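You operate a simulated robot arm through the tools that you are given. There is no shell and no other tool. Be economical: measure what you need, move in short steps, check, and stop when the job is done.

You run a simulated robot arm. Do the job below in one go: nothing can be reset, and whatever is moved stays where it is left.

JOB
Fetch the purple carton and set it on the upper shelf of the parts cabinet. Fetch the grey carton and set it in the large carton. Fetch the black roller from the lower shelf of the trolley and stand it on the top of the parts cabinet. Take the green loom and leave it on the top of the parts cabinet. Close the bottom blue drawer. Shut the top blue drawer. Open the middle blue drawer, put the pink carton in the inside of the middle blue drawer, then shut the drawer. The order is free. Set down upright: black roller.

The check looks at the end state, three seconds after you hand in, the way a careful person would. Anything else that was tipped, shoved, dropped, spilled or broken makes it a failure.

ROBOT AND FRAMES
A 7-joint arm with a two-finger gripper on a trunk, on a base that drives. Base frame: it is fixed to the floor where the robot stands at the start and does not move with it; the origin is under the middle of the robot, x ahead of it, y to its left, z up. Readings come in mm, degrees, newtons and seconds.
With the tool pointing down near the work surface it reaches from about 200 to 700 mm from the robot's upright axis, wherever it stands. Its first joint turns from -166.0 to 166.0 degrees. Places, roughly: black roller (4x4x8 cm) [2600, 1200, 400]; bottom blue drawer [1900, 1600, 200]; green loom (13x6x4 cm) [2600, 1400, 800]; grey carton [250, 0, 750]; inside of the middle blue drawer [1900, 1400, 500]; large carton (34x27x17 cm) [-1800, -100, 800]; middle blue drawer [1900, 1400, 500]; pink carton [1750, 1000, 750]; purple carton [500, 0, 750]; top blue drawer [1900, 1500, 700]; top of the parts cabinet [1600, 1200, 800]; upper shelf of the parts cabinet [1200, 1200, 500]. Payload 2.94 kg.
The TCP is the grasp point between the finger pads, 30 mm short of the fingertips. In the tool frame z runs along the fingers and y along their closing line. Largest opening 138 mm; the body of the gripper starts 109 mm behind the TCP.
Orientation is told as [roll, pitch, yaw] about the base's x, y, z axes, in that order, counted from this pose: with the fingers straight down and closing along the base's y, the tool's x points along the base's -x, its y along +y and its z along -z.

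CONTROLS
- The arm moves only by the tool step_arm. Its argument "series" is a list of rows, each a list of 2 entries, a list of its own where there are three numbers: the shift along the base's x, y, z in units of 100 mm (1.0 is 100 mm), then the turn, a rotation vector about the base's x, y, z in units of 90 degrees (1.0 is 90 degrees). In form: [[[tx, ty, tz], [wx, wy, wz]], ...]. A call has 1 to 8 rows; each row is the pose to reach, as a shift and turn from the pose commanded when the call began. "fingers" is the closure in counts, from 0 (fully open) to 255 (shut), set as the call begins (left out, the last holds). A call with a number of a shift or a turn outside -1 to 1 is refused whole. A row lasts 0.2 s, in which the tool goes at most 50 mm and 8.6 degrees; a call with a longer step from one row to the next is refused whole, and so is a gripper value outside its range. Where a pose cannot be reached the arm comes as near as it can. A force on the tool above 40 N (or 10 N above the force at the start of the call, whichever is more), or a blocked arm, ends the call early, and 0.2 s more pass. Each finger halts on what it meets, pressing with about 44 N; the grip force reading is that of the motor and also rises with nothing between the fingers. The clock runs only during rows and for 0.2 s after the last one: add rows that repeat a pose to give the fingers time. It gives the time, the measured TCP pose, the force on the tool (base axes), the opening and the grip force at its end, in the units of the frame above (readings bear some noise), with the torque about the TCP (base axes, N m) and any sound that the robot's microphone picked up.
- Cameras (640 x 400 px; columns grow to the right, rows downward): "scene" is now at [-11.9, 91.2, 1296.2]; the picture's right is [-0.54, -0.84, 0.00], its down [-0.58, 0.37, -0.72] and it looks along [0.61, -0.39, -0.69] (base axes); focal length 259 px, centre (320, 200). "wrist" rides on the gripper at [71, 19, -146] in the tool frame; the picture's right is [-0.26, 0.97, 0.00], its down [-0.85, -0.23, -0.48] and it looks along [-0.46, -0.12, 0.88] (tool axes); focal length 280 px, centre (320, 200). There is no depth. A picture from a camera that has moved, and an enlarged one, comes with that camera's place and axes in the base frame and with its lens.
- get_image(camera): a new picture of that camera. The clock stands still meanwhile.
- move_column(by): slides the trunk up (or, below 0, down) by that many mm; the arm and the scene camera ride with it, the base frame stays. It gives what a move gives, with no picture.
- drive_base(legs): drives the robot by 1 to 6 legs, each [ahead, left, turn to the left] in mm, mm and degrees, along the robot's own axes; the way and the turn of a leg run together, so that a leg with both is an arc; at most 1500 mm and 180 degrees a leg. The arm and the cameras ride along, it lands a little off, and it stops where it bumps. It gives what a move gives.
- aim_head(pan, tilt): turns the head with the scene camera to pan (to the left, within 86 degrees either way) and tilt (down, from -29 to 69), counted from straight ahead of the robot. It gives what a move gives.
- inspect(camera, box): a new picture of the part [left, top, right, bottom] of that camera's present view, enlarged. The clock stands still meanwhile.
- finish_job(): hands the job in; it is judged then, once.

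Work in short steps. Places have to be worked out from the pictures, the camera data and where the tool is seen: move nearer, look again, correct. Check each grasp and each placing, and mend what went wrong. You have 207 turns and 184 pictures in all, those below and enlarged ones among them. Open the gripper and draw the arm clear of the work before you hand the job in, unless the task says otherwise; then end with one line.

The tools are called after "Emit:" by a JSON object that holds its "method" and its "body". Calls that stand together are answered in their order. step_arm: Moves the arm, as the interface text tells. Its arguments: {"type":"object","properties":{"series":{"type":"array","items":{"type":"array"}},"fingers":{"type":"number"}},"required":["series"]} The other tools are called the same way: move_column (by) slides the trunk up or down; drive_base (legs) drives the base; aim_head (pan, tilt) turns the head that bears the scene camera; get_image (camera) takes a picture; inspect (camera, box) takes an enlarged picture of a part of a camera's view; finish_job () hands the job in.

At the start:

```text
clock: 0.0
eef_pos: [314.5, -163.6, 1026.8]
ee_rot: [0.0, 0.0, 0.0]
ft_force: [1.0, 0.4, 0.2]
torque: [0.03, 0.0, 0.02]
opening: 137.8
grasp_force: 0.0
trunk travel left (down, up): [-150.0, 304.0]
robot x, y, heading: [3.2, -1.4, -0.0]
head pan, tilt: [-32.6, 43.9]
```

scene: 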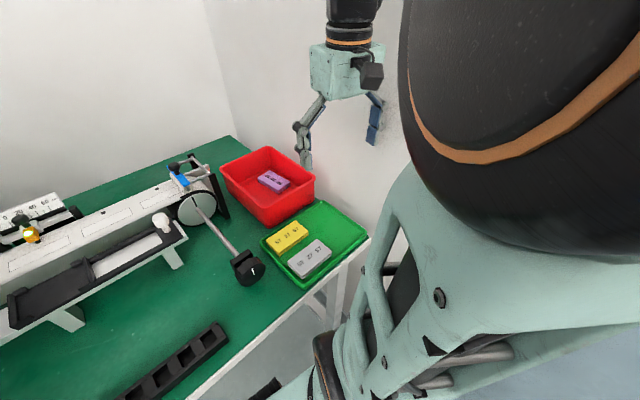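
wrist: 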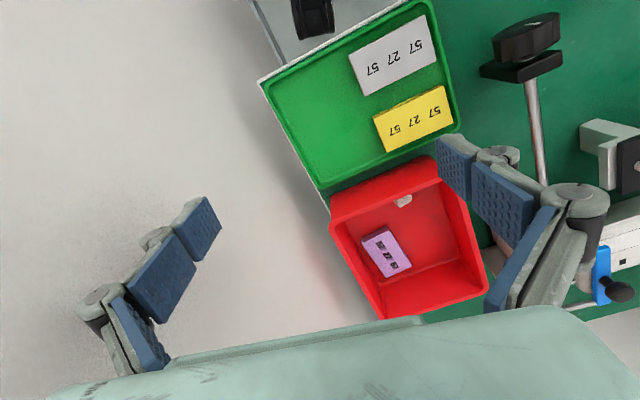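

The grey carton's top triangulates to about (274,-63,810) and the purple one, in the red bin, to about (540,-110,815). I look around the room next.

Emit:
{"method": "aim_head", "body": {"pan": 30, "tilt": 20}}

Emit:
{"method": "get_image", "body": {"camera": "scene"}}

Emit:
{"method": "aim_head", "body": {"pan": 80, "tilt": 25}}

Emit:
{"method": "get_image", "body": {"camera": "scene"}}

```text
clock: 1.3
eef_pos: [313.3, -165.3, 1024.5]
ee_rot: [0.0, 0.3, 0.0]
ft_force: [0.1, -0.3, -0.3]
torque: [-0.02, -0.01, 0.01]
opening: 137.9
grasp_force: 0.0
trunk travel left (down, up): [-150.0, 304.0]
robot x, y, heading: [0.4, 1.1, 0.1]
head pan, tilt: [30.0, 20.0]
```

```text
181 pictures are left
camera scene: at [7.5, 108.6, 1328.2], right [-0.29, -0.96, 0.0], down [-0.38, 0.11, -0.92], along [0.88, -0.27, -0.39], focal length 259 px, centre (320, 200)
```

scene: 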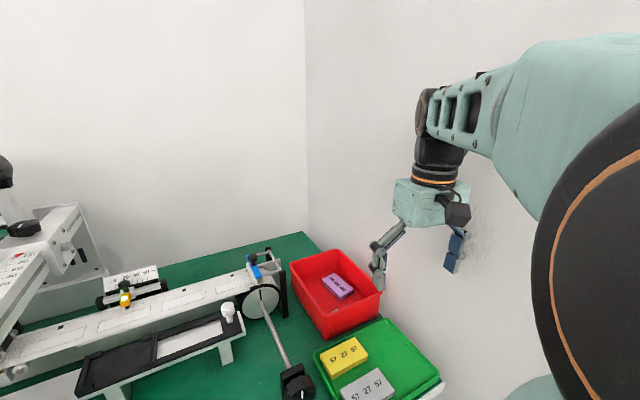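

```text
clock: 2.5
eef_pos: [314.4, -163.9, 1024.8]
ee_rot: [0.2, 0.4, 0.0]
ft_force: [0.0, 0.3, 0.2]
torque: [0.03, 0.01, 0.04]
opening: 137.7
grasp_force: 0.0
trunk travel left (down, up): [-150.0, 304.0]
robot x, y, heading: [-0.5, -2.3, 0.3]
head pan, tilt: [80.0, 25.0]
```

```text
180 pictures are left
camera scene: at [7.5, 108.5, 1328.2], right [-0.29, -0.96, 0.0], down [-0.38, 0.11, -0.92], along [0.88, -0.27, -0.39], focal length 259 px, centre (320, 200)
```

scene: 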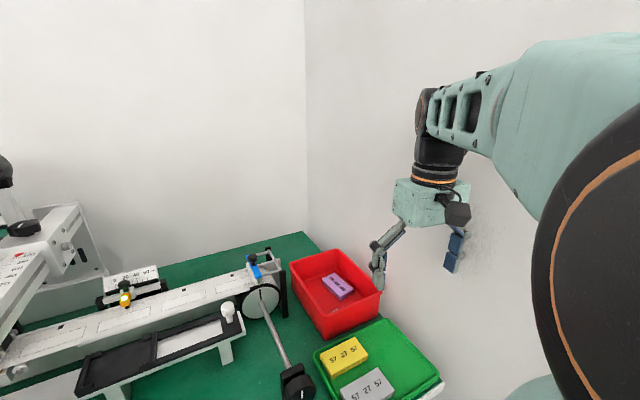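

The head report and the camera axes disagree, so I take another picture.

Emit:
{"method": "get_image", "body": {"camera": "scene"}}

```text
179 pictures are left
camera scene: at [7.5, 108.5, 1328.2], right [-0.29, -0.96, 0.0], down [-0.38, 0.11, -0.92], along [0.88, -0.27, -0.39], focal length 259 px, centre (320, 200)
```

scene: 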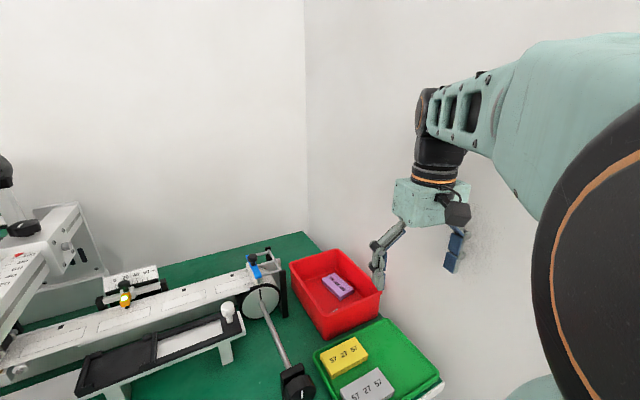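

The head reports pan 80, but the camera sits at about pan -17, tilt 23. I test another aim.

Emit:
{"method": "aim_head", "body": {"pan": -10, "tilt": 50}}

Emit:
{"method": "get_image", "body": {"camera": "scene"}}

```text
clock: 4.2
eef_pos: [313.7, -164.0, 1024.7]
ee_rot: [0.2, 0.3, 0.0]
ft_force: [-0.2, -0.1, -0.1]
torque: [-0.01, 0.05, 0.03]
opening: 137.9
grasp_force: 0.1
trunk travel left (down, up): [-150.0, 304.0]
robot x, y, heading: [-2.8, -0.2, 0.2]
head pan, tilt: [-10.0, 50.0]
```

```text
178 pictures are left
camera scene: at [7.1, 108.4, 1326.2], right [-0.29, -0.96, 0.0], down [-0.4, 0.12, -0.91], along [0.87, -0.27, -0.41], focal length 259 px, centre (320, 200)
```

scene: 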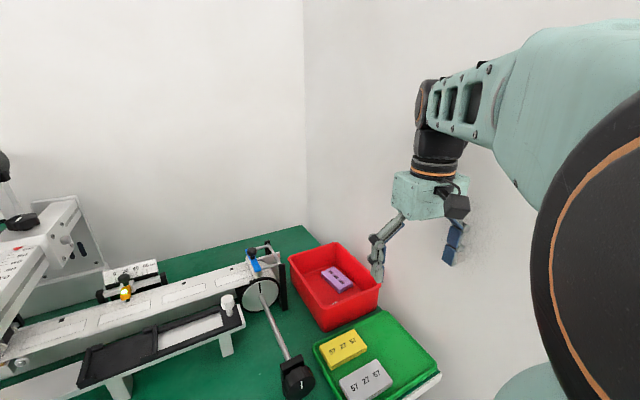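

The head barely moves whatever I command, so I'll treat the scene camera as fixed and turn the base to look around. I move the gripper above the grey carton while I'm here and look with the wrist camera.

Emit:
{"method": "step_arm", "body": {"series": [[[-0.13, 0.33, -0.2], [0, 0, 0]], [[-0.26, 0.66, -0.4], [0, 0, 0]], [[-0.4, 1.0, -0.6], [0, 0, 0]], [[-0.4, 1.0, -0.6], [0, 0, 0]]], "fingers": 0}}

Emit:
{"method": "get_image", "body": {"camera": "wrist"}}

```text
clock: 5.0
eef_pos: [277.0, -69.4, 923.1]
ee_rot: [1.5, 10.1, 0.0]
ft_force: [0.7, 0.0, 0.5]
torque: [0.01, 0.0, -0.01]
opening: 137.9
grasp_force: 0.1
trunk travel left (down, up): [-150.0, 304.0]
robot x, y, heading: [1.9, 3.3, -0.1]
head pan, tilt: [-10.0, 50.0]
stopped in row 4: the arm was blocked; the commanded pose is now the measured one
```

```text
177 pictures are left
camera wrist: at [233.5, -53.5, 1078.6], right [0.26, 0.96, -0.02], down [0.92, -0.24, 0.32], along [0.3, -0.1, -0.95], focal length 280 px, centre (320, 200)
```

wrist: 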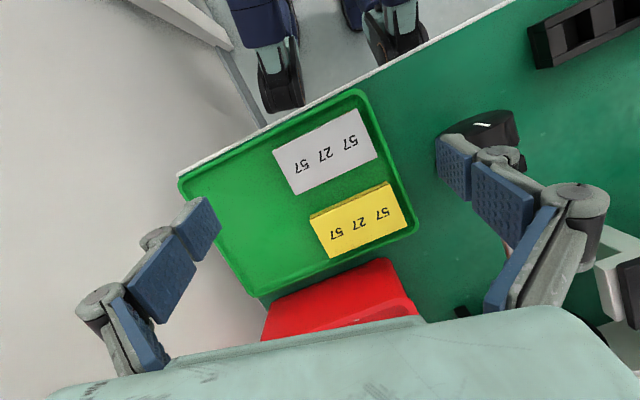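

The arm was blocked, probably because the target is too close to the trunk. I back the base up 200 mm and re-level the tool.

Emit:
{"method": "drive_base", "body": {"legs": [[-200, 0, 0]]}}

Emit:
{"method": "step_arm", "body": {"series": [[[0.3, 0.0, 0.3], [0, -0.05, 0]], [[0.7, 0, 0.4], [-0.015, -0.11, 0]], [[1.1, 0, 0.4], [-0.015, -0.11, 0]], [[1.1, 0, 0.4], [-0.015, -0.11, 0]]]}}

Emit:
{"method": "get_image", "body": {"camera": "scene"}}

Emit:
{"method": "get_image", "body": {"camera": "wrist"}}

```text
clock: 6.6
eef_pos: [77.0, -68.3, 923.4]
ee_rot: [1.5, 10.1, 0.1]
ft_force: [0.5, 0.0, -0.8]
torque: [0.01, 0.0, 0.07]
opening: 138.1
grasp_force: 0.1
trunk travel left (down, up): [-150.0, 304.0]
robot x, y, heading: [-197.4, -0.5, 0.1]
head pan, tilt: [-10.0, 50.0]
```

```text
refused: 1.1 is not a number from -1 to 1
```

```text
176 pictures are left
camera scene: at [-198.0, 92.8, 1325.2], right [-0.47, -0.88, 0.0], down [-0.37, 0.2, -0.91], along [0.8, -0.42, -0.42], focal length 259 px, centre (320, 200)
```

scene: 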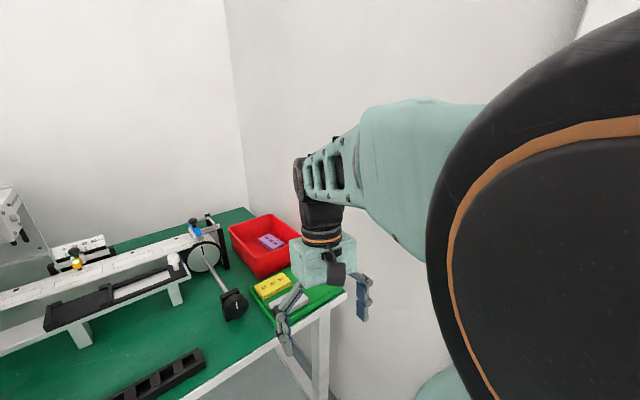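

```text
175 pictures are left
camera wrist: at [34.4, -52.6, 1078.0], right [0.26, 0.96, -0.02], down [0.92, -0.24, 0.31], along [0.3, -0.1, -0.95], focal length 280 px, centre (320, 200)
```

wrist: 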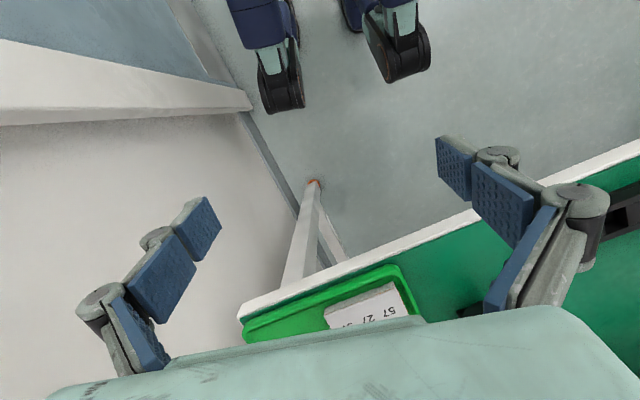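

The arm's shoulder crowds the head, which explains the jam. I extend the arm forward over the grey carton, level the tool and turn it about 11° to match the carton's long axis.

Emit:
{"method": "step_arm", "body": {"series": [[[0.3, 0.0, 0.2], [0, -0.05, 0]], [[0.6, 0, 0.3], [-0.017, -0.11, 0]], [[1.0, 0, 0.3], [-0.017, -0.11, 0.08]], [[1.0, 0, 0.3], [-0.017, -0.11, 0.122]]]}}

Emit:
{"method": "step_arm", "body": {"series": [[[0.4, 0.0, 0.0], [0, 0, 0]], [[0.8, 0, 0], [0, 0, 0]], [[1.0, 0, 0], [0, 0, 0]], [[1.0, 0, 0], [0, 0, 0]]]}}

Emit:
{"method": "get_image", "body": {"camera": "wrist"}}

```text
clock: 7.6
eef_pos: [176.9, -68.6, 952.3]
ee_rot: [-1.0, 0.4, 11.1]
ft_force: [-1.0, -0.8, -0.2]
torque: [0.0, 0.04, -0.01]
opening: 138.0
grasp_force: 0.1
trunk travel left (down, up): [-150.0, 304.0]
robot x, y, heading: [-199.7, -2.9, -0.1]
head pan, tilt: [-10.0, 50.0]
```

```text
clock: 8.6
eef_pos: [277.9, -67.4, 951.3]
ee_rot: [-0.9, 0.5, 10.8]
ft_force: [0.1, -0.1, -1.0]
torque: [0.01, 0.0, 0.01]
opening: 137.8
grasp_force: 0.0
trunk travel left (down, up): [-150.0, 304.0]
robot x, y, heading: [-196.9, -1.8, -0.1]
head pan, tilt: [-10.0, 50.0]
```

```text
174 pictures are left
camera wrist: at [206.4, -59.8, 1096.9], right [0.08, 1.0, -0.02], down [0.88, -0.06, 0.47], along [0.47, -0.05, -0.88], focal length 280 px, centre (320, 200)
```

wrist: 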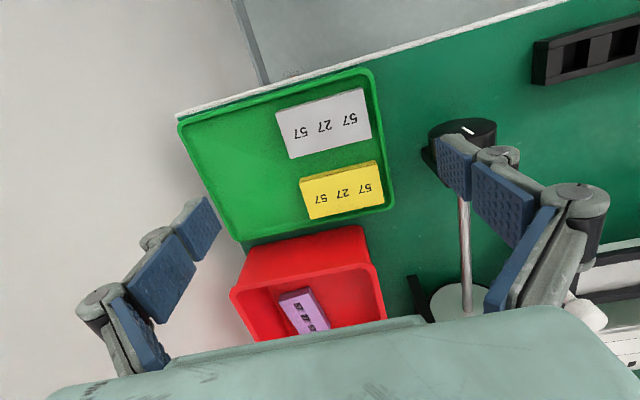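

The carton's top is at z≈810, centred at (273,-65), about 88x48 mm, and the 11° yaw matches. I zoom in to see the gaps to the tray rim.

Emit:
{"method": "inspect", "body": {"camera": "wrist", "box": [240, 60, 420, 240]}}

```text
2.22 times, centred on (330, 150) of wrist
camera zoom: at [206.4, -59.8, 1096.9], right [0.08, 1.0, -0.02], down [0.88, -0.06, 0.47], along [0.47, -0.05, -0.88], focal length 623 px, centre (298, 311)
```

zoom: 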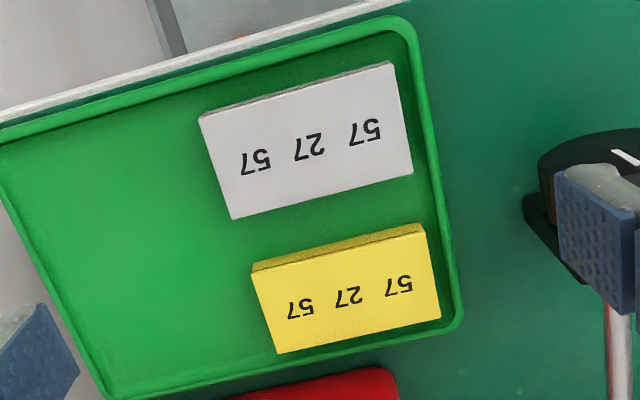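

The gaps to the rim are 10 mm or so, so I grip the long ends with the fingertips just at rim height. I pre-close the fingers and go down to TCP z≈860 to look.

Emit:
{"method": "step_arm", "body": {"series": [[[-0.02, 0.01, -0.45], [0.01, -0.005, 0]], [[-0.045, 0.02, -0.9], [0.01, -0.005, 0]], [[-0.045, 0.02, -0.9], [0.01, -0.005, 0]]], "fingers": 45}}

Emit:
{"method": "get_image", "body": {"camera": "wrist"}}

Emit:
{"method": "get_image", "body": {"camera": "scene"}}

```text
clock: 9.4
eef_pos: [273.7, -64.8, 860.5]
ee_rot: [-0.1, -0.2, 10.8]
ft_force: [1.0, 0.7, 0.0]
torque: [-0.03, 0.01, -0.02]
opening: 113.8
grasp_force: 0.1
trunk travel left (down, up): [-150.0, 304.0]
robot x, y, heading: [-203.4, -0.3, 0.0]
head pan, tilt: [-10.0, 50.0]
```

```text
172 pictures are left
camera wrist: at [199.6, -59.3, 1005.6], right [0.08, 1.0, 0.0], down [0.88, -0.07, 0.48], along [0.48, -0.04, -0.88], focal length 280 px, centre (320, 200)
```

wrist: 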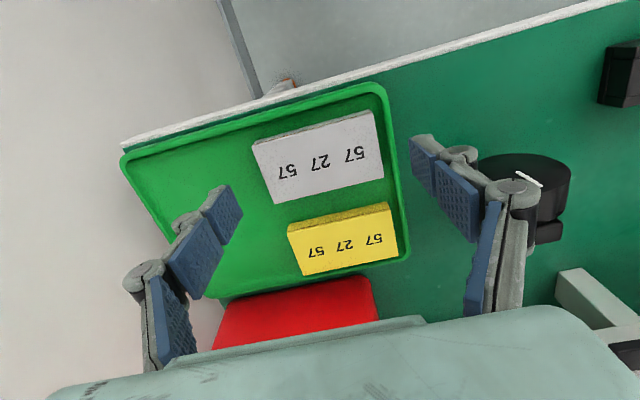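

```text
171 pictures are left
camera scene: at [-203.6, 122.3, 1287.8], right [-0.18, -0.98, 0.0], down [-0.75, 0.13, -0.64], along [0.63, -0.11, -0.77], focal length 259 px, centre (320, 200)
```

scene: 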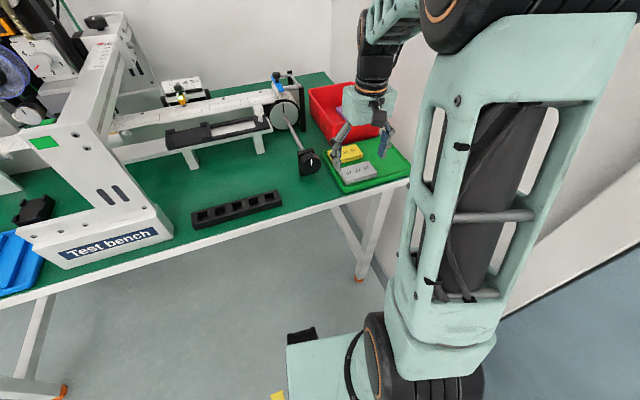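

The head is free again now. I close to about 100 mm and go down to TCP z≈829, with the tips about 10 mm below the carton top, watching the force.

Emit:
{"method": "step_arm", "body": {"series": [[[0, 0, -0.1], [0, 0, 0]], [[0, 0, -0.2], [0, 0, 0]], [[0, 0, -0.31], [0, 0, 0]], [[0, 0, -0.32], [0, 0, 0]]], "fingers": 70}}

Emit:
{"method": "inspect", "body": {"camera": "wrist", "box": [160, 50, 480, 250]}}

```text
clock: 10.4
eef_pos: [273.6, -66.1, 831.4]
ee_rot: [-0.1, -0.2, 10.8]
ft_force: [-0.8, 0.5, 0.2]
torque: [0.0, -0.01, 0.04]
opening: 100.1
grasp_force: 0.1
trunk travel left (down, up): [-150.0, 304.0]
robot x, y, heading: [-199.8, 2.0, 0.0]
head pan, tilt: [-10.0, 50.0]
```

```text
2.00 times, centred on (320, 150) of wrist
camera zoom: at [200.2, -60.3, 975.3], right [0.08, 1.0, 0.0], down [0.88, -0.07, 0.48], along [0.48, -0.04, -0.88], focal length 561 px, centre (320, 300)
```

zoom: 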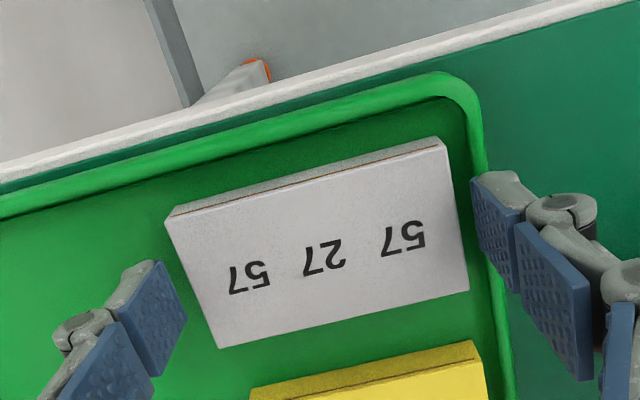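

The pads line up with the carton's ends. I go 4 mm lower and close.

Emit:
{"method": "step_arm", "body": {"series": [[[0, 0, -0.04], [0, 0, 0]], [[0, 0, -0.04], [0, 0, 0]]]}}

Emit:
{"method": "step_arm", "body": {"series": [[[0, 0, 0], [0, 0, 0]], [[0, 0, 0], [0, 0, 0]], [[0, 0, 0], [0, 0, 0]]], "fingers": 140}}

Emit:
{"method": "inspect", "body": {"camera": "wrist", "box": [160, 50, 480, 250]}}

```text
clock: 11.0
eef_pos: [272.5, -64.4, 826.0]
ee_rot: [-0.1, -0.2, 10.8]
ft_force: [0.6, -0.2, 0.7]
torque: [-0.03, -0.03, -0.02]
opening: 99.8
grasp_force: 0.1
trunk travel left (down, up): [-150.0, 304.0]
robot x, y, heading: [-196.5, -0.6, 0.0]
head pan, tilt: [-10.0, 50.0]
```

```text
clock: 11.8
eef_pos: [272.8, -65.4, 827.6]
ee_rot: [0.0, -0.2, 10.8]
ft_force: [-0.3, 0.4, 1.3]
torque: [0.02, 0.05, 0.01]
opening: 88.3
grasp_force: 44.1
trunk travel left (down, up): [-150.0, 304.0]
robot x, y, heading: [-198.2, 1.5, -0.1]
head pan, tilt: [-10.0, 50.0]
```

```text
2.00 times, centred on (320, 150) of wrist
camera zoom: at [200.2, -60.0, 971.6], right [0.08, 1.0, 0.0], down [0.88, -0.07, 0.48], along [0.48, -0.04, -0.88], focal length 561 px, centre (320, 300)
```

zoom: 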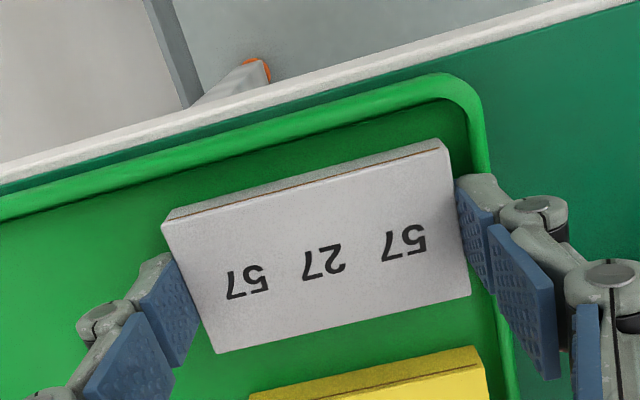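

Gripped at 88.3 mm with 44 N. I lift, pulling slightly in -x and then straight up.

Emit:
{"method": "step_arm", "body": {"series": [[[0, 0, 0.3], [0, 0, 0]], [[0, 0, 0.7], [0, 0, 0]], [[0, 0, 1.0], [0, 0, 0]], [[0, 0, 1.0], [0, 0, 0]]]}}

Emit:
{"method": "step_arm", "body": {"series": [[[-0.4, -0.2, 0.2], [0, 0, 0]], [[-0.8, -0.4, 0.3], [0, 0, 0]], [[-0.8, -0.4, 0.3], [0, 0, 0]]]}}

Emit:
{"method": "get_image", "body": {"camera": "wrist"}}

Emit:
{"method": "get_image", "body": {"camera": "scene"}}

```text
clock: 12.8
eef_pos: [273.6, -68.0, 926.9]
ee_rot: [-0.1, -0.3, 10.8]
ft_force: [0.3, 0.2, -0.3]
torque: [0.0, 0.04, -0.01]
opening: 88.3
grasp_force: 43.8
trunk travel left (down, up): [-150.0, 304.0]
robot x, y, heading: [-196.7, -0.7, -0.1]
head pan, tilt: [-10.0, 50.0]
```

```text
clock: 13.6
eef_pos: [194.4, -106.6, 956.5]
ee_rot: [-0.1, -0.2, 10.8]
ft_force: [-1.1, -0.2, -1.2]
torque: [0.04, 0.0, 0.01]
opening: 88.6
grasp_force: 44.3
trunk travel left (down, up): [-150.0, 304.0]
robot x, y, heading: [-198.5, 1.4, -0.0]
head pan, tilt: [-10.0, 50.0]
```

```text
168 pictures are left
camera wrist: at [121.4, -100.8, 1100.0], right [0.08, 1.0, 0.0], down [0.88, -0.07, 0.48], along [0.48, -0.04, -0.88], focal length 280 px, centre (320, 200)
```

wrist: 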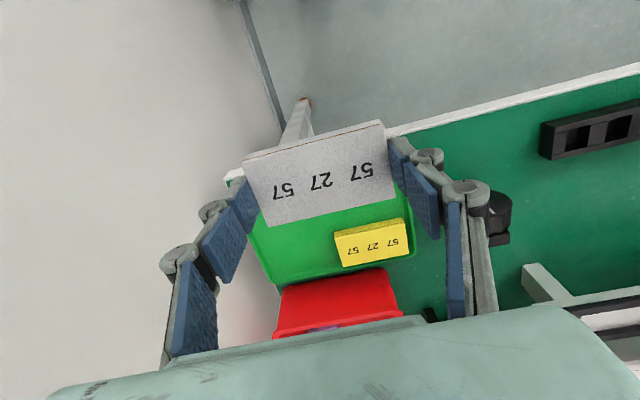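

```text
167 pictures are left
camera scene: at [-203.9, 122.3, 1287.8], right [-0.18, -0.98, 0.0], down [-0.75, 0.13, -0.64], along [0.63, -0.11, -0.77], focal length 259 px, centre (320, 200)
```

scene: 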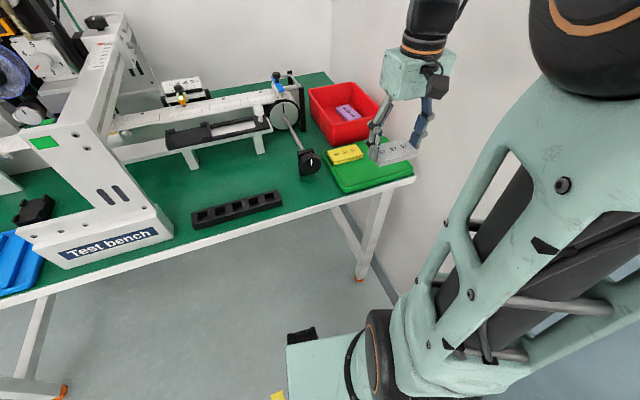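

The grey carton is held. I back away and turn left to see the room on the way to the large carton.

Emit:
{"method": "drive_base", "body": {"legs": [[-400, 0, 0], [0, 0, 80]]}}

Emit:
{"method": "aim_head", "body": {"pan": 0, "tilt": 25}}

Emit:
{"method": "get_image", "body": {"camera": "scene"}}

```text
clock: 19.5
eef_pos: [-418.0, 365.8, 956.2]
ee_rot: [-0.1, -0.2, 89.5]
ft_force: [-0.2, 0.7, 0.2]
torque: [0.0, -0.02, -0.02]
opening: 88.5
grasp_force: 43.5
trunk travel left (down, up): [-150.0, 304.0]
robot x, y, heading: [-600.5, -2.8, 78.5]
head pan, tilt: [-10.0, 50.0]
```

```text
clock: 20.4
eef_pos: [-418.1, 367.0, 956.5]
ee_rot: [-0.1, -0.3, 89.5]
ft_force: [0.7, -0.2, -0.3]
torque: [-0.01, 0.01, 0.02]
opening: 88.3
grasp_force: 44.0
trunk travel left (down, up): [-150.0, 304.0]
robot x, y, heading: [-601.0, -3.2, 78.6]
head pan, tilt: [0.0, 25.0]
```

```text
166 pictures are left
camera scene: at [-731.1, 40.4, 1325.2], right [0.98, -0.2, 0.0], down [-0.08, -0.41, -0.91], along [0.18, 0.89, -0.42], focal length 259 px, centre (320, 200)
```

scene: 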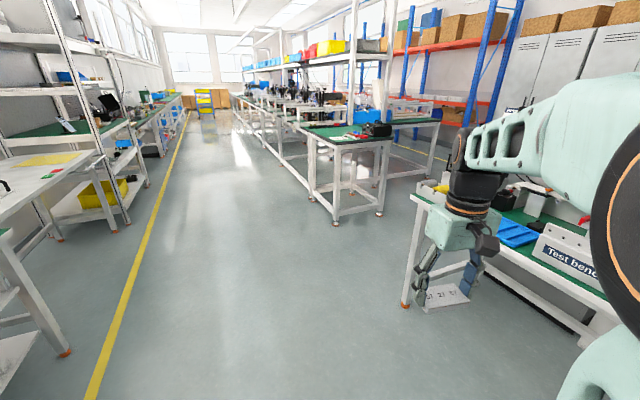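

The room opens ahead. I turn on to face the large carton at -x.

Emit:
{"method": "drive_base", "body": {"legs": [[0, 0, 90]]}}

Emit:
{"method": "get_image", "body": {"camera": "scene"}}

```text
clock: 24.6
eef_pos: [-962.3, 189.3, 954.7]
ee_rot: [-0.1, -0.2, 178.5]
ft_force: [0.2, 0.3, -0.3]
torque: [-0.02, 0.02, -0.01]
opening: 88.1
grasp_force: 44.1
trunk travel left (down, up): [-150.0, 304.0]
robot x, y, heading: [-597.2, 3.6, 167.6]
head pan, tilt: [0.0, 25.0]
```

```text
165 pictures are left
camera scene: at [-642.0, -127.6, 1325.3], right [0.21, 0.98, 0.0], down [0.41, -0.09, -0.91], along [-0.89, 0.19, -0.42], focal length 259 px, centre (320, 200)
```

scene: 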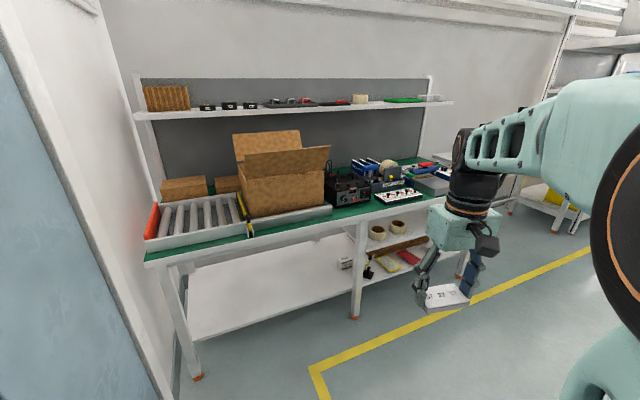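

The large carton stands open on the roller conveyor, around (-1750,-80). I square up to it, raise the trunk and drive closer.

Emit:
{"method": "move_column", "body": {"by": 200}}

Emit:
{"method": "drive_base", "body": {"legs": [[0, 0, 12.4], [400, 50, 0]]}}

Emit:
{"method": "aim_head", "body": {"pan": 0, "tilt": 45}}

Emit:
{"method": "get_image", "body": {"camera": "scene"}}

```text
clock: 26.7
eef_pos: [-963.3, 189.2, 1155.6]
ee_rot: [0.0, -0.2, 178.7]
ft_force: [-0.2, 0.0, 0.0]
torque: [0.01, 0.01, 0.01]
opening: 88.3
grasp_force: 44.3
trunk travel left (down, up): [-350.0, 104.0]
robot x, y, heading: [-597.6, 2.7, 167.8]
head pan, tilt: [0.0, 25.0]
```

```text
clock: 30.0
eef_pos: [-1398.3, 53.8, 1155.6]
ee_rot: [-0.1, -0.1, -168.6]
ft_force: [-0.2, 0.4, 0.7]
torque: [-0.04, -0.03, 0.02]
opening: 88.3
grasp_force: 43.8
trunk travel left (down, up): [-350.0, 104.0]
robot x, y, heading: [-1002.5, -48.3, -179.7]
head pan, tilt: [0.0, 25.0]
```

```text
clock: 30.9
eef_pos: [-1397.2, 52.9, 1154.7]
ee_rot: [-0.1, -0.3, -168.6]
ft_force: [-0.7, -0.4, 0.0]
torque: [-0.01, 0.02, 0.0]
opening: 88.3
grasp_force: 43.7
trunk travel left (down, up): [-350.0, 104.0]
robot x, y, heading: [-1008.4, -49.3, -179.7]
head pan, tilt: [0.0, 45.0]
```

```text
164 pictures are left
camera scene: at [-1004.4, -184.2, 1494.8], right [-0.01, 1.0, 0.0], down [0.71, 0.01, -0.71], along [-0.71, -0.01, -0.71], focal length 259 px, centre (320, 200)
```

scene: 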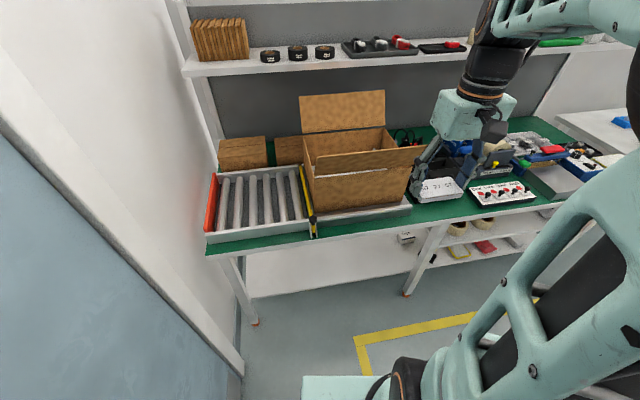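

I zoom in on the box.

Emit:
{"method": "inspect", "body": {"camera": "scene", "box": [280, 80, 440, 220]}}

```text
2.86 times, centred on (360, 150) of scene
camera zoom: at [-1004.4, -184.2, 1494.8], right [-0.01, 1.0, 0.0], down [0.71, 0.01, -0.71], along [-0.71, -0.01, -0.71], focal length 739 px, centre (206, 343)
```

zoom: 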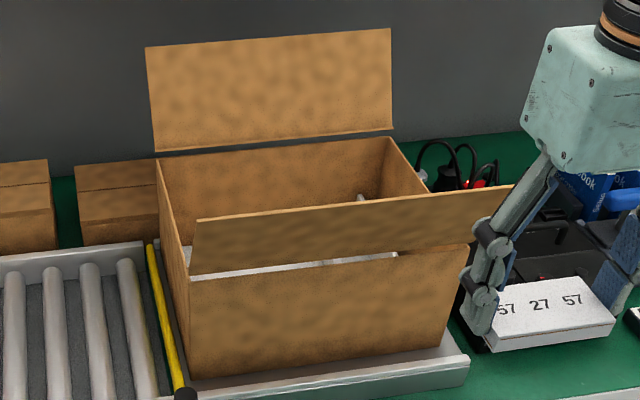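

The box is centred about (-1826,-72), top z≈943, floor≈775, and yawed about 11° like the bench; the front flap rises to about 1060. I square the robot to it and drive to about 580 mm from its centre.

Emit:
{"method": "drive_base", "body": {"legs": [[0, 0, 11], [232, -134, 0]]}}

Emit:
{"method": "step_arm", "body": {"series": [[[-0.3, -0.25, 0.15], [0, 0, -0.06]], [[-0.6, -0.55, 0.25], [0, 0, -0.12]], [[-0.8, -0.8, 0.25], [0, 0, -0.12]], [[-0.8, -0.8, 0.25], [0, 0, -0.12]]]}}

Emit:
{"method": "get_image", "body": {"camera": "wrist"}}

Emit:
{"method": "get_image", "body": {"camera": "scene"}}

```text
clock: 33.5
eef_pos: [-1666.1, 59.4, 1156.2]
ee_rot: [-0.1, -0.2, -157.4]
ft_force: [-0.9, 0.0, 0.7]
torque: [0.01, -0.02, -0.02]
opening: 88.2
grasp_force: 43.9
trunk travel left (down, up): [-350.0, 104.0]
robot x, y, heading: [-1259.9, 34.3, -168.4]
head pan, tilt: [0.0, 45.0]
```

```text
clock: 34.5
eef_pos: [-1744.2, -20.1, 1180.3]
ee_rot: [-0.1, -0.3, -168.3]
ft_force: [0.7, 0.6, 0.1]
torque: [0.02, -0.01, 0.04]
opening: 88.8
grasp_force: 43.3
trunk travel left (down, up): [-350.0, 104.0]
robot x, y, heading: [-1258.0, 35.6, -168.5]
head pan, tilt: [0.0, 45.0]
```

```text
162 pictures are left
camera wrist: at [-1670.2, -24.9, 1324.2], right [-0.06, -1.0, 0.0], down [-0.88, 0.05, 0.48], along [-0.48, 0.03, -0.88], focal length 280 px, centre (320, 200)
```

wrist: 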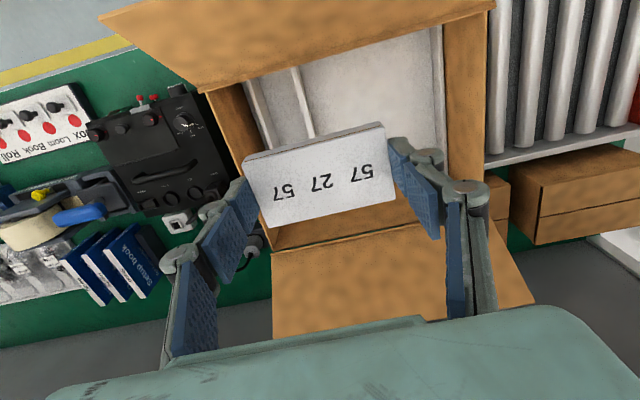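

```text
161 pictures are left
camera scene: at [-1233.7, -97.7, 1494.7], right [-0.2, 0.98, 0.0], down [0.69, 0.14, -0.71], along [-0.69, -0.14, -0.71], focal length 259 px, centre (320, 200)
```

scene: 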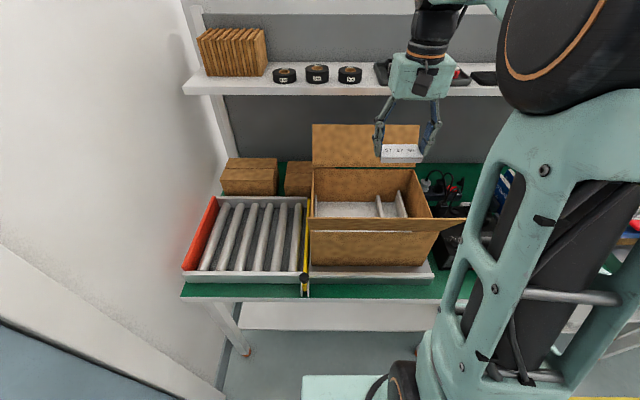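

Inside there's a flat white floor on the robot's left and two ribs on the right. I move above the flat part at (-1816,-121), then lower and check.

Emit:
{"method": "step_arm", "body": {"series": [[[-0.3, -0.35, 0], [0, 0, 0]], [[-0.55, -0.7, 0], [0, 0, 0]], [[-0.72, -1.0, 0], [0, 0, 0]], [[-0.72, -1.0, -0.4], [0, 0, 0]], [[-0.72, -1.0, -0.8], [0, 0, 0]], [[-0.72, -1.0, -0.8], [0, 0, 0]]]}}

Emit:
{"method": "get_image", "body": {"camera": "wrist"}}

Emit:
{"method": "get_image", "body": {"camera": "scene"}}

```text
clock: 35.9
eef_pos: [-1818.5, -119.7, 1099.0]
ee_rot: [-0.1, -0.2, -168.3]
ft_force: [-0.6, 0.6, -0.1]
torque: [-0.04, 0.0, -0.02]
opening: 88.6
grasp_force: 43.7
trunk travel left (down, up): [-350.0, 104.0]
robot x, y, heading: [-1257.3, 38.5, -168.4]
head pan, tilt: [0.0, 45.0]
```

```text
160 pictures are left
camera wrist: at [-1744.3, -124.8, 1244.2], right [-0.06, -1.0, 0.0], down [-0.88, 0.05, 0.48], along [-0.48, 0.03, -0.88], focal length 280 px, centre (320, 200)
```

wrist: 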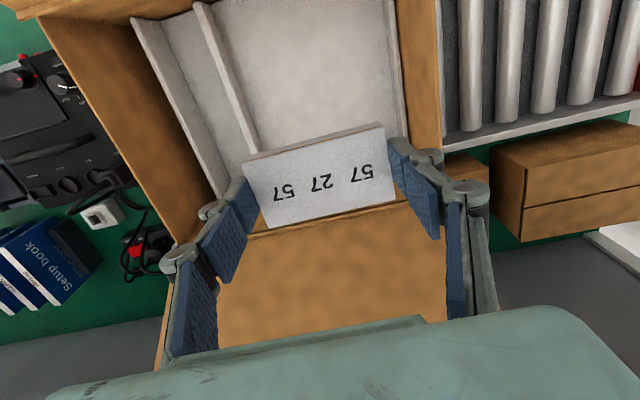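

```text
159 pictures are left
camera scene: at [-1233.8, -97.7, 1494.7], right [-0.2, 0.98, 0.0], down [0.69, 0.14, -0.71], along [-0.69, -0.14, -0.71], focal length 259 px, centre (320, 200)
```

scene: 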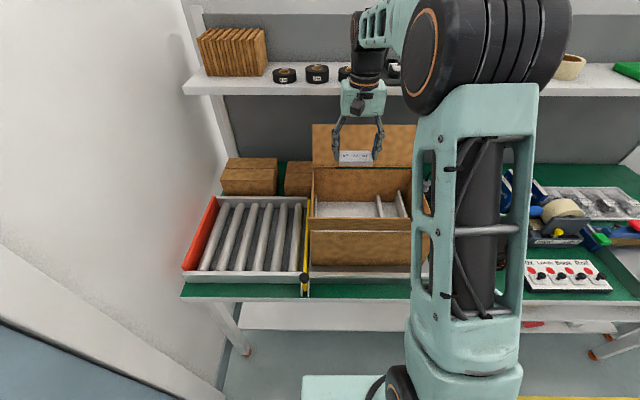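

The drop point projects to the middle of the flat area. I descend.

Emit:
{"method": "step_arm", "body": {"series": [[[0, 0, -0.4], [0, 0, 0]], [[0, 0, -0.8], [0, 0, 0]], [[0, 0, -1.0], [0, 0, 0]], [[0, 0, -1.0], [0, 0, 0]]]}}

Emit:
{"method": "step_arm", "body": {"series": [[[0, 0, -0.4], [0, 0, 0]], [[0, 0, -0.8], [0, 0, 0]], [[0, 0, -1.0], [0, 0, 0]], [[0, 0, -1.0], [0, 0, 0]]]}}

Emit:
{"method": "get_image", "body": {"camera": "wrist"}}

Emit:
{"method": "get_image", "body": {"camera": "scene"}}

```text
clock: 36.9
eef_pos: [-1820.0, -121.5, 1000.5]
ee_rot: [-0.1, -0.3, -168.2]
ft_force: [0.3, -0.1, -0.9]
torque: [-0.01, 0.01, -0.03]
opening: 88.4
grasp_force: 44.1
trunk travel left (down, up): [-350.0, 104.0]
robot x, y, heading: [-1257.7, 31.6, -168.6]
head pan, tilt: [0.0, 45.0]
```

```text
clock: 37.9
eef_pos: [-1819.4, -122.1, 901.8]
ee_rot: [-0.1, -0.2, -168.2]
ft_force: [-0.6, -0.4, -1.6]
torque: [-0.04, -0.03, -0.01]
opening: 88.3
grasp_force: 43.7
trunk travel left (down, up): [-350.0, 104.0]
robot x, y, heading: [-1258.4, 34.0, -168.5]
head pan, tilt: [0.0, 45.0]
```

```text
158 pictures are left
camera wrist: at [-1744.4, -125.6, 1045.3], right [-0.06, -1.0, 0.0], down [-0.88, 0.05, 0.48], along [-0.48, 0.03, -0.88], focal length 280 px, centre (320, 200)
```

wrist: 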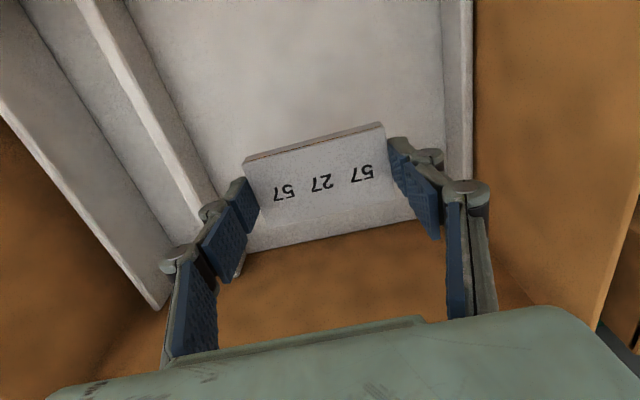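

```text
157 pictures are left
camera scene: at [-1233.8, -97.7, 1494.7], right [-0.2, 0.98, 0.0], down [0.69, 0.14, -0.71], along [-0.69, -0.14, -0.71], focal length 259 px, centre (320, 200)
```

scene: 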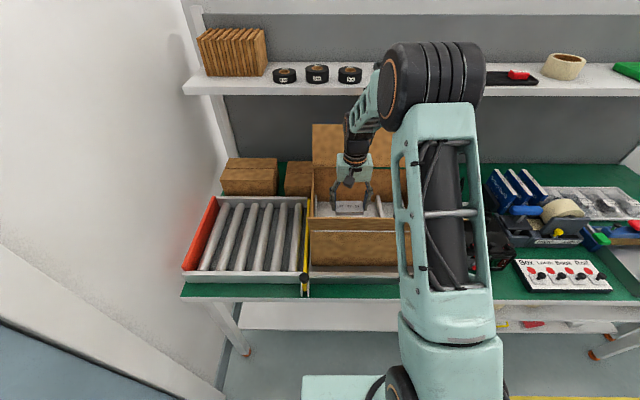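

The carton is inside the box. I keep descending in small steps and watch the force.

Emit:
{"method": "step_arm", "body": {"series": [[[0, 0, -0.2], [0, 0, 0]], [[0, 0, -0.35], [0, 0, 0]], [[0, 0, -0.45], [0, 0, 0]], [[0, 0, -0.5], [0, 0, 0]]]}}

Emit:
{"method": "get_image", "body": {"camera": "wrist"}}

```text
clock: 38.9
eef_pos: [-1817.7, -120.2, 850.5]
ee_rot: [-0.1, -0.2, -168.1]
ft_force: [0.6, 0.7, 0.4]
torque: [0.0, 0.04, 0.01]
opening: 88.3
grasp_force: 44.3
trunk travel left (down, up): [-350.0, 104.0]
robot x, y, heading: [-1257.8, 37.0, -168.4]
head pan, tilt: [0.0, 45.0]
```

```text
156 pictures are left
camera wrist: at [-1743.7, -124.9, 995.2], right [-0.06, -1.0, 0.0], down [-0.88, 0.05, 0.48], along [-0.48, 0.03, -0.88], focal length 280 px, centre (320, 200)
```

wrist: 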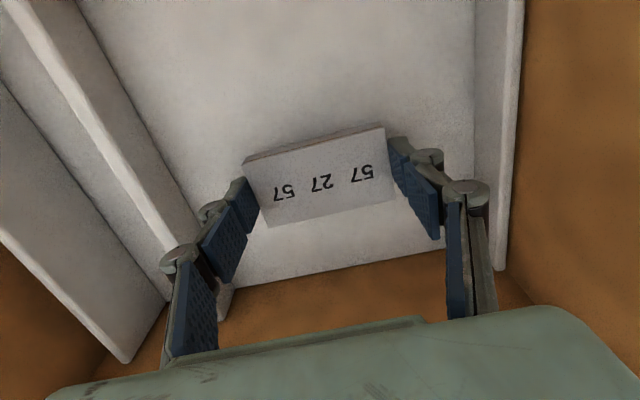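

Still free. I go on in small steps.

Emit:
{"method": "step_arm", "body": {"series": [[[0, 0, -0.08], [0, 0, 0]], [[0, 0, -0.14], [0, 0, 0]], [[0, 0, -0.2], [0, 0, 0]], [[0, 0, -0.2], [0, 0, 0]]]}}

Emit:
{"method": "step_arm", "body": {"series": [[[0, 0, -0.04], [0, 0, 0]], [[0, 0, -0.07], [0, 0, 0]], [[0, 0, -0.1], [0, 0, 0]], [[0, 0, -0.1], [0, 0, 0]]]}}

Emit:
{"method": "get_image", "body": {"camera": "wrist"}}

```text
clock: 39.9
eef_pos: [-1817.4, -120.6, 834.2]
ee_rot: [-0.2, -0.8, -168.2]
ft_force: [1.2, 0.4, 34.8]
torque: [0.0, -0.1, 0.01]
opening: 88.7
grasp_force: 44.1
trunk travel left (down, up): [-350.0, 104.0]
robot x, y, heading: [-1257.1, 31.7, -168.6]
head pan, tilt: [0.0, 45.0]
```

```text
clock: 40.6
eef_pos: [-1819.6, -121.3, 830.1]
ee_rot: [-0.1, -1.0, -168.2]
ft_force: [7.7, 2.7, 21.0]
torque: [-0.14, -0.35, 0.15]
opening: 88.2
grasp_force: 43.3
trunk travel left (down, up): [-350.0, 104.0]
robot x, y, heading: [-1254.6, 33.3, -168.4]
head pan, tilt: [0.0, 45.0]
stopped in row 3: the force on the tool passed its limit at 48 N (the readings are from after the stop); the commanded pose is now the measured one
```

```text
155 pictures are left
camera wrist: at [-1742.7, -125.4, 972.8], right [-0.06, -1.0, 0.0], down [-0.87, 0.05, 0.49], along [-0.49, 0.03, -0.87], focal length 280 px, centre (320, 200)
```

wrist: 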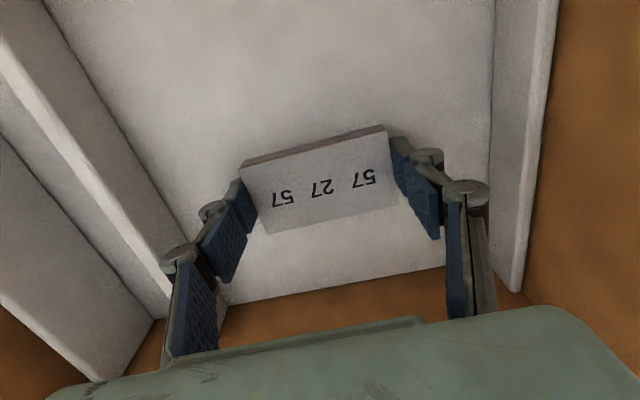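

It touched down at TCP z≈832. I open the fingers partly and rise.

Emit:
{"method": "step_arm", "body": {"series": [[[0, 0, 0.02], [0, 0.01, 0]], [[0, 0, 0.02], [0, 0.01, 0]], [[0, 0, 0.02], [0, 0.01, 0]], [[0, 0, 0.02], [0, 0.01, 0]]], "fingers": 45}}

Emit:
{"method": "step_arm", "body": {"series": [[[0, 0, 0.4], [0, 0, 0]], [[0, 0, 0.8], [0, 0, 0]], [[0, 0, 1.0], [0, 0, 0]], [[0, 0, 1.0], [0, 0, 0]]]}}

Emit:
{"method": "step_arm", "body": {"series": [[[0, 0, 0.5], [0, 0, 0]], [[0, 0, 1.0], [0, 0, 0]], [[0, 0, 1.0], [0, 0, 0]]]}}

Emit:
{"method": "step_arm", "body": {"series": [[[0, 0, 0.5], [0, 0, 0]], [[0, 0, 1.0], [0, 0, 0]], [[0, 0, 1.0], [0, 0, 0]]]}}

Emit:
{"method": "get_image", "body": {"camera": "wrist"}}

```text
clock: 41.6
eef_pos: [-1820.1, -120.6, 828.0]
ee_rot: [-0.3, -1.5, -168.3]
ft_force: [0.1, -0.1, -0.1]
torque: [0.0, 0.03, -0.03]
opening: 113.9
grasp_force: 0.1
trunk travel left (down, up): [-350.0, 104.0]
robot x, y, heading: [-1256.3, 34.3, -168.6]
head pan, tilt: [0.0, 45.0]
```

```text
clock: 42.6
eef_pos: [-1818.6, -123.6, 927.4]
ee_rot: [-0.3, -1.5, -168.3]
ft_force: [-0.2, 0.6, 0.0]
torque: [0.0, 0.01, 0.02]
opening: 113.7
grasp_force: 0.1
trunk travel left (down, up): [-350.0, 104.0]
robot x, y, heading: [-1260.7, 31.3, -168.3]
head pan, tilt: [0.0, 45.0]
```

```text
clock: 43.4
eef_pos: [-1819.7, -121.8, 1027.1]
ee_rot: [-0.3, -1.5, -168.4]
ft_force: [-0.5, -0.7, -0.3]
torque: [-0.03, -0.03, 0.0]
opening: 113.7
grasp_force: 0.1
trunk travel left (down, up): [-350.0, 104.0]
robot x, y, heading: [-1258.7, 33.4, -168.5]
head pan, tilt: [0.0, 45.0]
```

```text
clock: 44.2
eef_pos: [-1817.1, -121.0, 1128.8]
ee_rot: [-0.3, -1.5, -168.3]
ft_force: [0.5, 0.3, 0.7]
torque: [0.01, -0.03, 0.03]
opening: 113.7
grasp_force: 0.0
trunk travel left (down, up): [-350.0, 104.0]
robot x, y, heading: [-1259.4, 31.1, -168.4]
head pan, tilt: [0.0, 45.0]
```

```text
154 pictures are left
camera wrist: at [-1740.3, -124.8, 1269.9], right [-0.06, -1.0, 0.0], down [-0.86, 0.05, 0.5], along [-0.5, 0.03, -0.87], focal length 280 px, centre (320, 200)
```

wrist: 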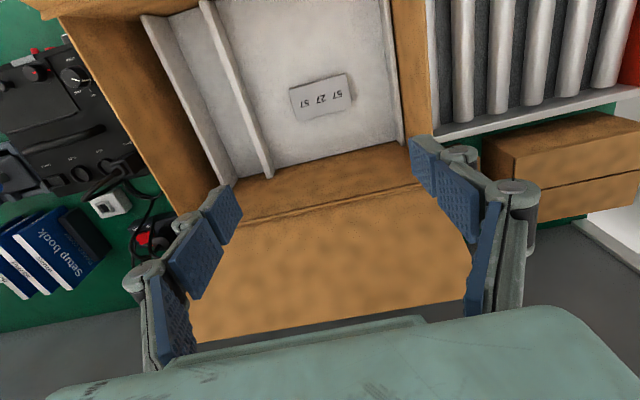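

The grey carton lies flat in the box. I raise the trunk, back out, retract the arm and turn toward the other stations.

Emit:
{"method": "move_column", "body": {"by": 60}}

Emit:
{"method": "drive_base", "body": {"legs": [[-600, 0, 0]]}}

Emit:
{"method": "step_arm", "body": {"series": [[[0.4, 0.08, 0], [0, 0.01, 0]], [[0.8, 0.16, 0], [0, 0.016, 0]], [[1.0, 0.2, 0], [0, 0.016, 0]], [[1.0, 0.2, 0], [0, 0.016, 0]]]}}

Emit:
{"method": "drive_base", "body": {"legs": [[0, 0, -150]]}}

Emit:
{"method": "aim_head", "body": {"pan": 0, "tilt": 20}}

Emit:
{"method": "get_image", "body": {"camera": "scene"}}

```text
clock: 45.2
eef_pos: [-1817.2, -120.7, 1187.3]
ee_rot: [-0.3, -1.5, -168.3]
ft_force: [-0.4, -0.8, 0.3]
torque: [-0.01, 0.04, 0.0]
opening: 113.7
grasp_force: 0.0
trunk travel left (down, up): [-410.0, 44.0]
robot x, y, heading: [-1256.2, 35.0, -168.5]
head pan, tilt: [0.0, 45.0]
```

```text
clock: 48.6
eef_pos: [-1231.8, 0.2, 1188.0]
ee_rot: [-0.3, -1.5, -168.5]
ft_force: [0.9, -0.5, 0.2]
torque: [0.0, 0.04, 0.02]
opening: 113.8
grasp_force: 0.2
trunk travel left (down, up): [-410.0, 44.0]
robot x, y, heading: [-671.5, 153.9, -168.6]
head pan, tilt: [0.0, 45.0]
```

```text
clock: 49.6
eef_pos: [-1130.6, 21.3, 1185.6]
ee_rot: [-0.5, -2.8, -168.4]
ft_force: [1.0, -0.1, 0.7]
torque: [0.02, -0.01, 0.02]
opening: 113.3
grasp_force: 0.1
trunk travel left (down, up): [-410.0, 44.0]
robot x, y, heading: [-670.4, 158.6, -168.5]
head pan, tilt: [0.0, 45.0]
```

```text
clock: 56.1
eef_pos: [-351.1, 507.6, 1185.4]
ee_rot: [-0.5, -2.9, 43.3]
ft_force: [-0.3, 0.1, -0.1]
torque: [0.04, -0.01, 0.02]
opening: 113.9
grasp_force: 0.0
trunk travel left (down, up): [-410.0, 44.0]
robot x, y, heading: [-671.9, 151.3, 43.1]
head pan, tilt: [0.0, 45.0]
```

```text
clock: 57.0
eef_pos: [-350.6, 506.4, 1186.9]
ee_rot: [-0.7, -2.9, 43.4]
ft_force: [0.1, 0.1, -0.1]
torque: [0.0, -0.03, 0.02]
opening: 113.5
grasp_force: 0.1
trunk travel left (down, up): [-410.0, 44.0]
robot x, y, heading: [-671.6, 152.6, 43.2]
head pan, tilt: [0.0, 20.0]
```

```text
153 pictures are left
camera scene: at [-755.4, 261.6, 1593.3], right [0.68, -0.73, 0.0], down [-0.25, -0.23, -0.94], along [0.69, 0.64, -0.34], focal length 259 px, centre (320, 200)
```

scene: 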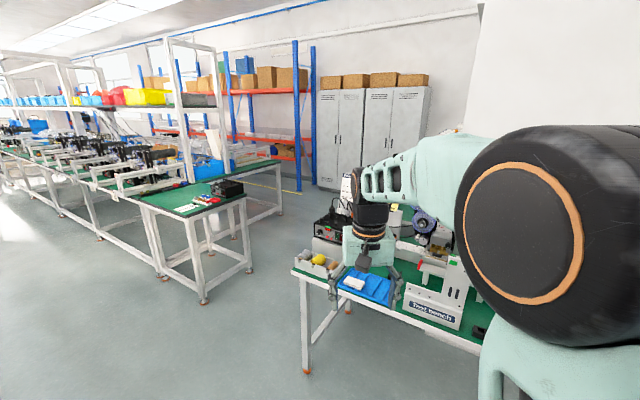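

The aisle to the cabinet runs left around the bench. I fetch the purple carton first, driving back to the bench with heading 0.

Emit:
{"method": "drive_base", "body": {"legs": [[0, 0, -43.1], [630, -137, 0]]}}

Emit:
{"method": "step_arm", "body": {"series": [[[0.1, -0.4, 0], [0, 0.02, 0]], [[0.2, -0.8, 0], [0, 0.033, 0]], [[0.2, -1.0, -0.4], [0, 0.033, 0.05]], [[0.2, -1.0, -0.8], [0, 0.033, 0.1]], [[0.2, -1.0, -0.8], [0, 0.033, 0.1]]]}}

Emit:
{"method": "get_image", "body": {"camera": "wrist"}}

Emit:
{"method": "get_image", "body": {"camera": "scene"}}

```text
clock: 62.6
eef_pos: [423.2, 49.1, 1186.4]
ee_rot: [-0.5, -2.9, 0.1]
ft_force: [0.2, 0.2, -0.8]
torque: [0.0, 0.01, 0.01]
opening: 113.7
grasp_force: 0.1
trunk travel left (down, up): [-410.0, 44.0]
robot x, y, heading: [-49.9, 11.8, 0.1]
head pan, tilt: [0.0, 20.0]
```

```text
clock: 63.8
eef_pos: [441.8, -51.8, 1105.3]
ee_rot: [-0.5, 0.0, 9.2]
ft_force: [-0.3, -0.5, 0.2]
torque: [-0.03, -0.01, -0.02]
opening: 113.8
grasp_force: 0.1
trunk travel left (down, up): [-410.0, 44.0]
robot x, y, heading: [-54.1, 15.1, -0.3]
head pan, tilt: [0.0, 20.0]
```

```text
152 pictures are left
camera wrist: at [369.2, -41.7, 1249.6], right [0.11, 0.99, -0.01], down [0.87, -0.09, 0.48], along [0.47, -0.06, -0.88], focal length 280 px, centre (320, 200)
```

wrist: 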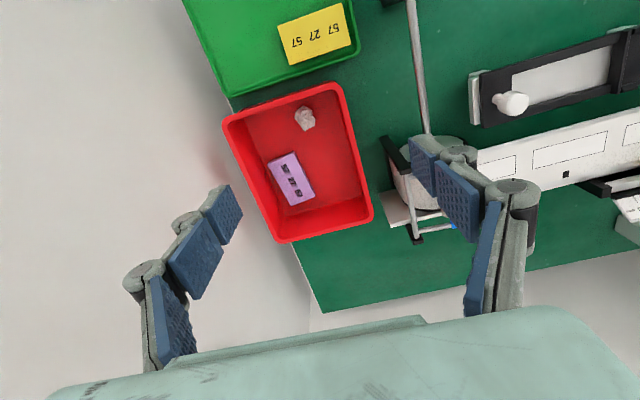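

```text
151 pictures are left
camera scene: at [-40.7, 147.4, 1593.4], right [0.0, -1.0, 0.0], down [-0.34, 0.0, -0.94], along [0.94, 0.0, -0.34], focal length 259 px, centre (320, 200)
```

scene: 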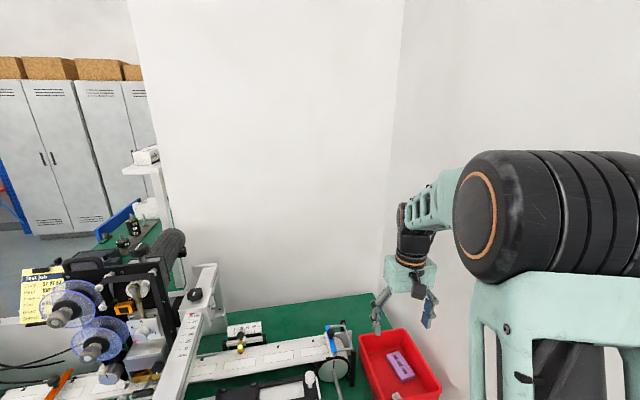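

The purple carton lies in the red bin with its long axis about 19° from x; centre near (567,-117). I zoom in on the gaps.

Emit:
{"method": "inspect", "body": {"camera": "wrist", "box": [210, 70, 390, 250]}}

```text
2.22 times, centred on (300, 160) of wrist
camera zoom: at [369.2, -41.7, 1249.6], right [0.11, 0.99, -0.01], down [0.87, -0.09, 0.48], along [0.47, -0.06, -0.88], focal length 623 px, centre (364, 289)
```

zoom: 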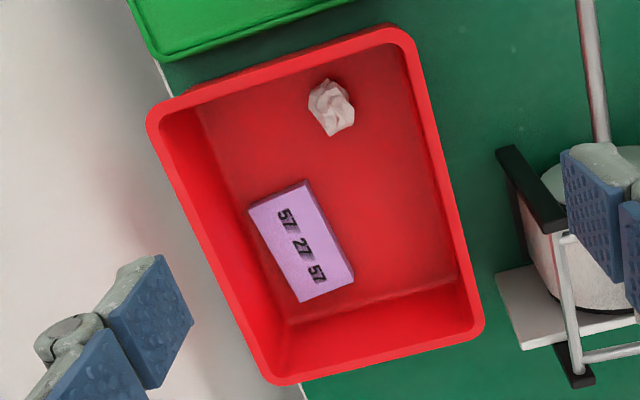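

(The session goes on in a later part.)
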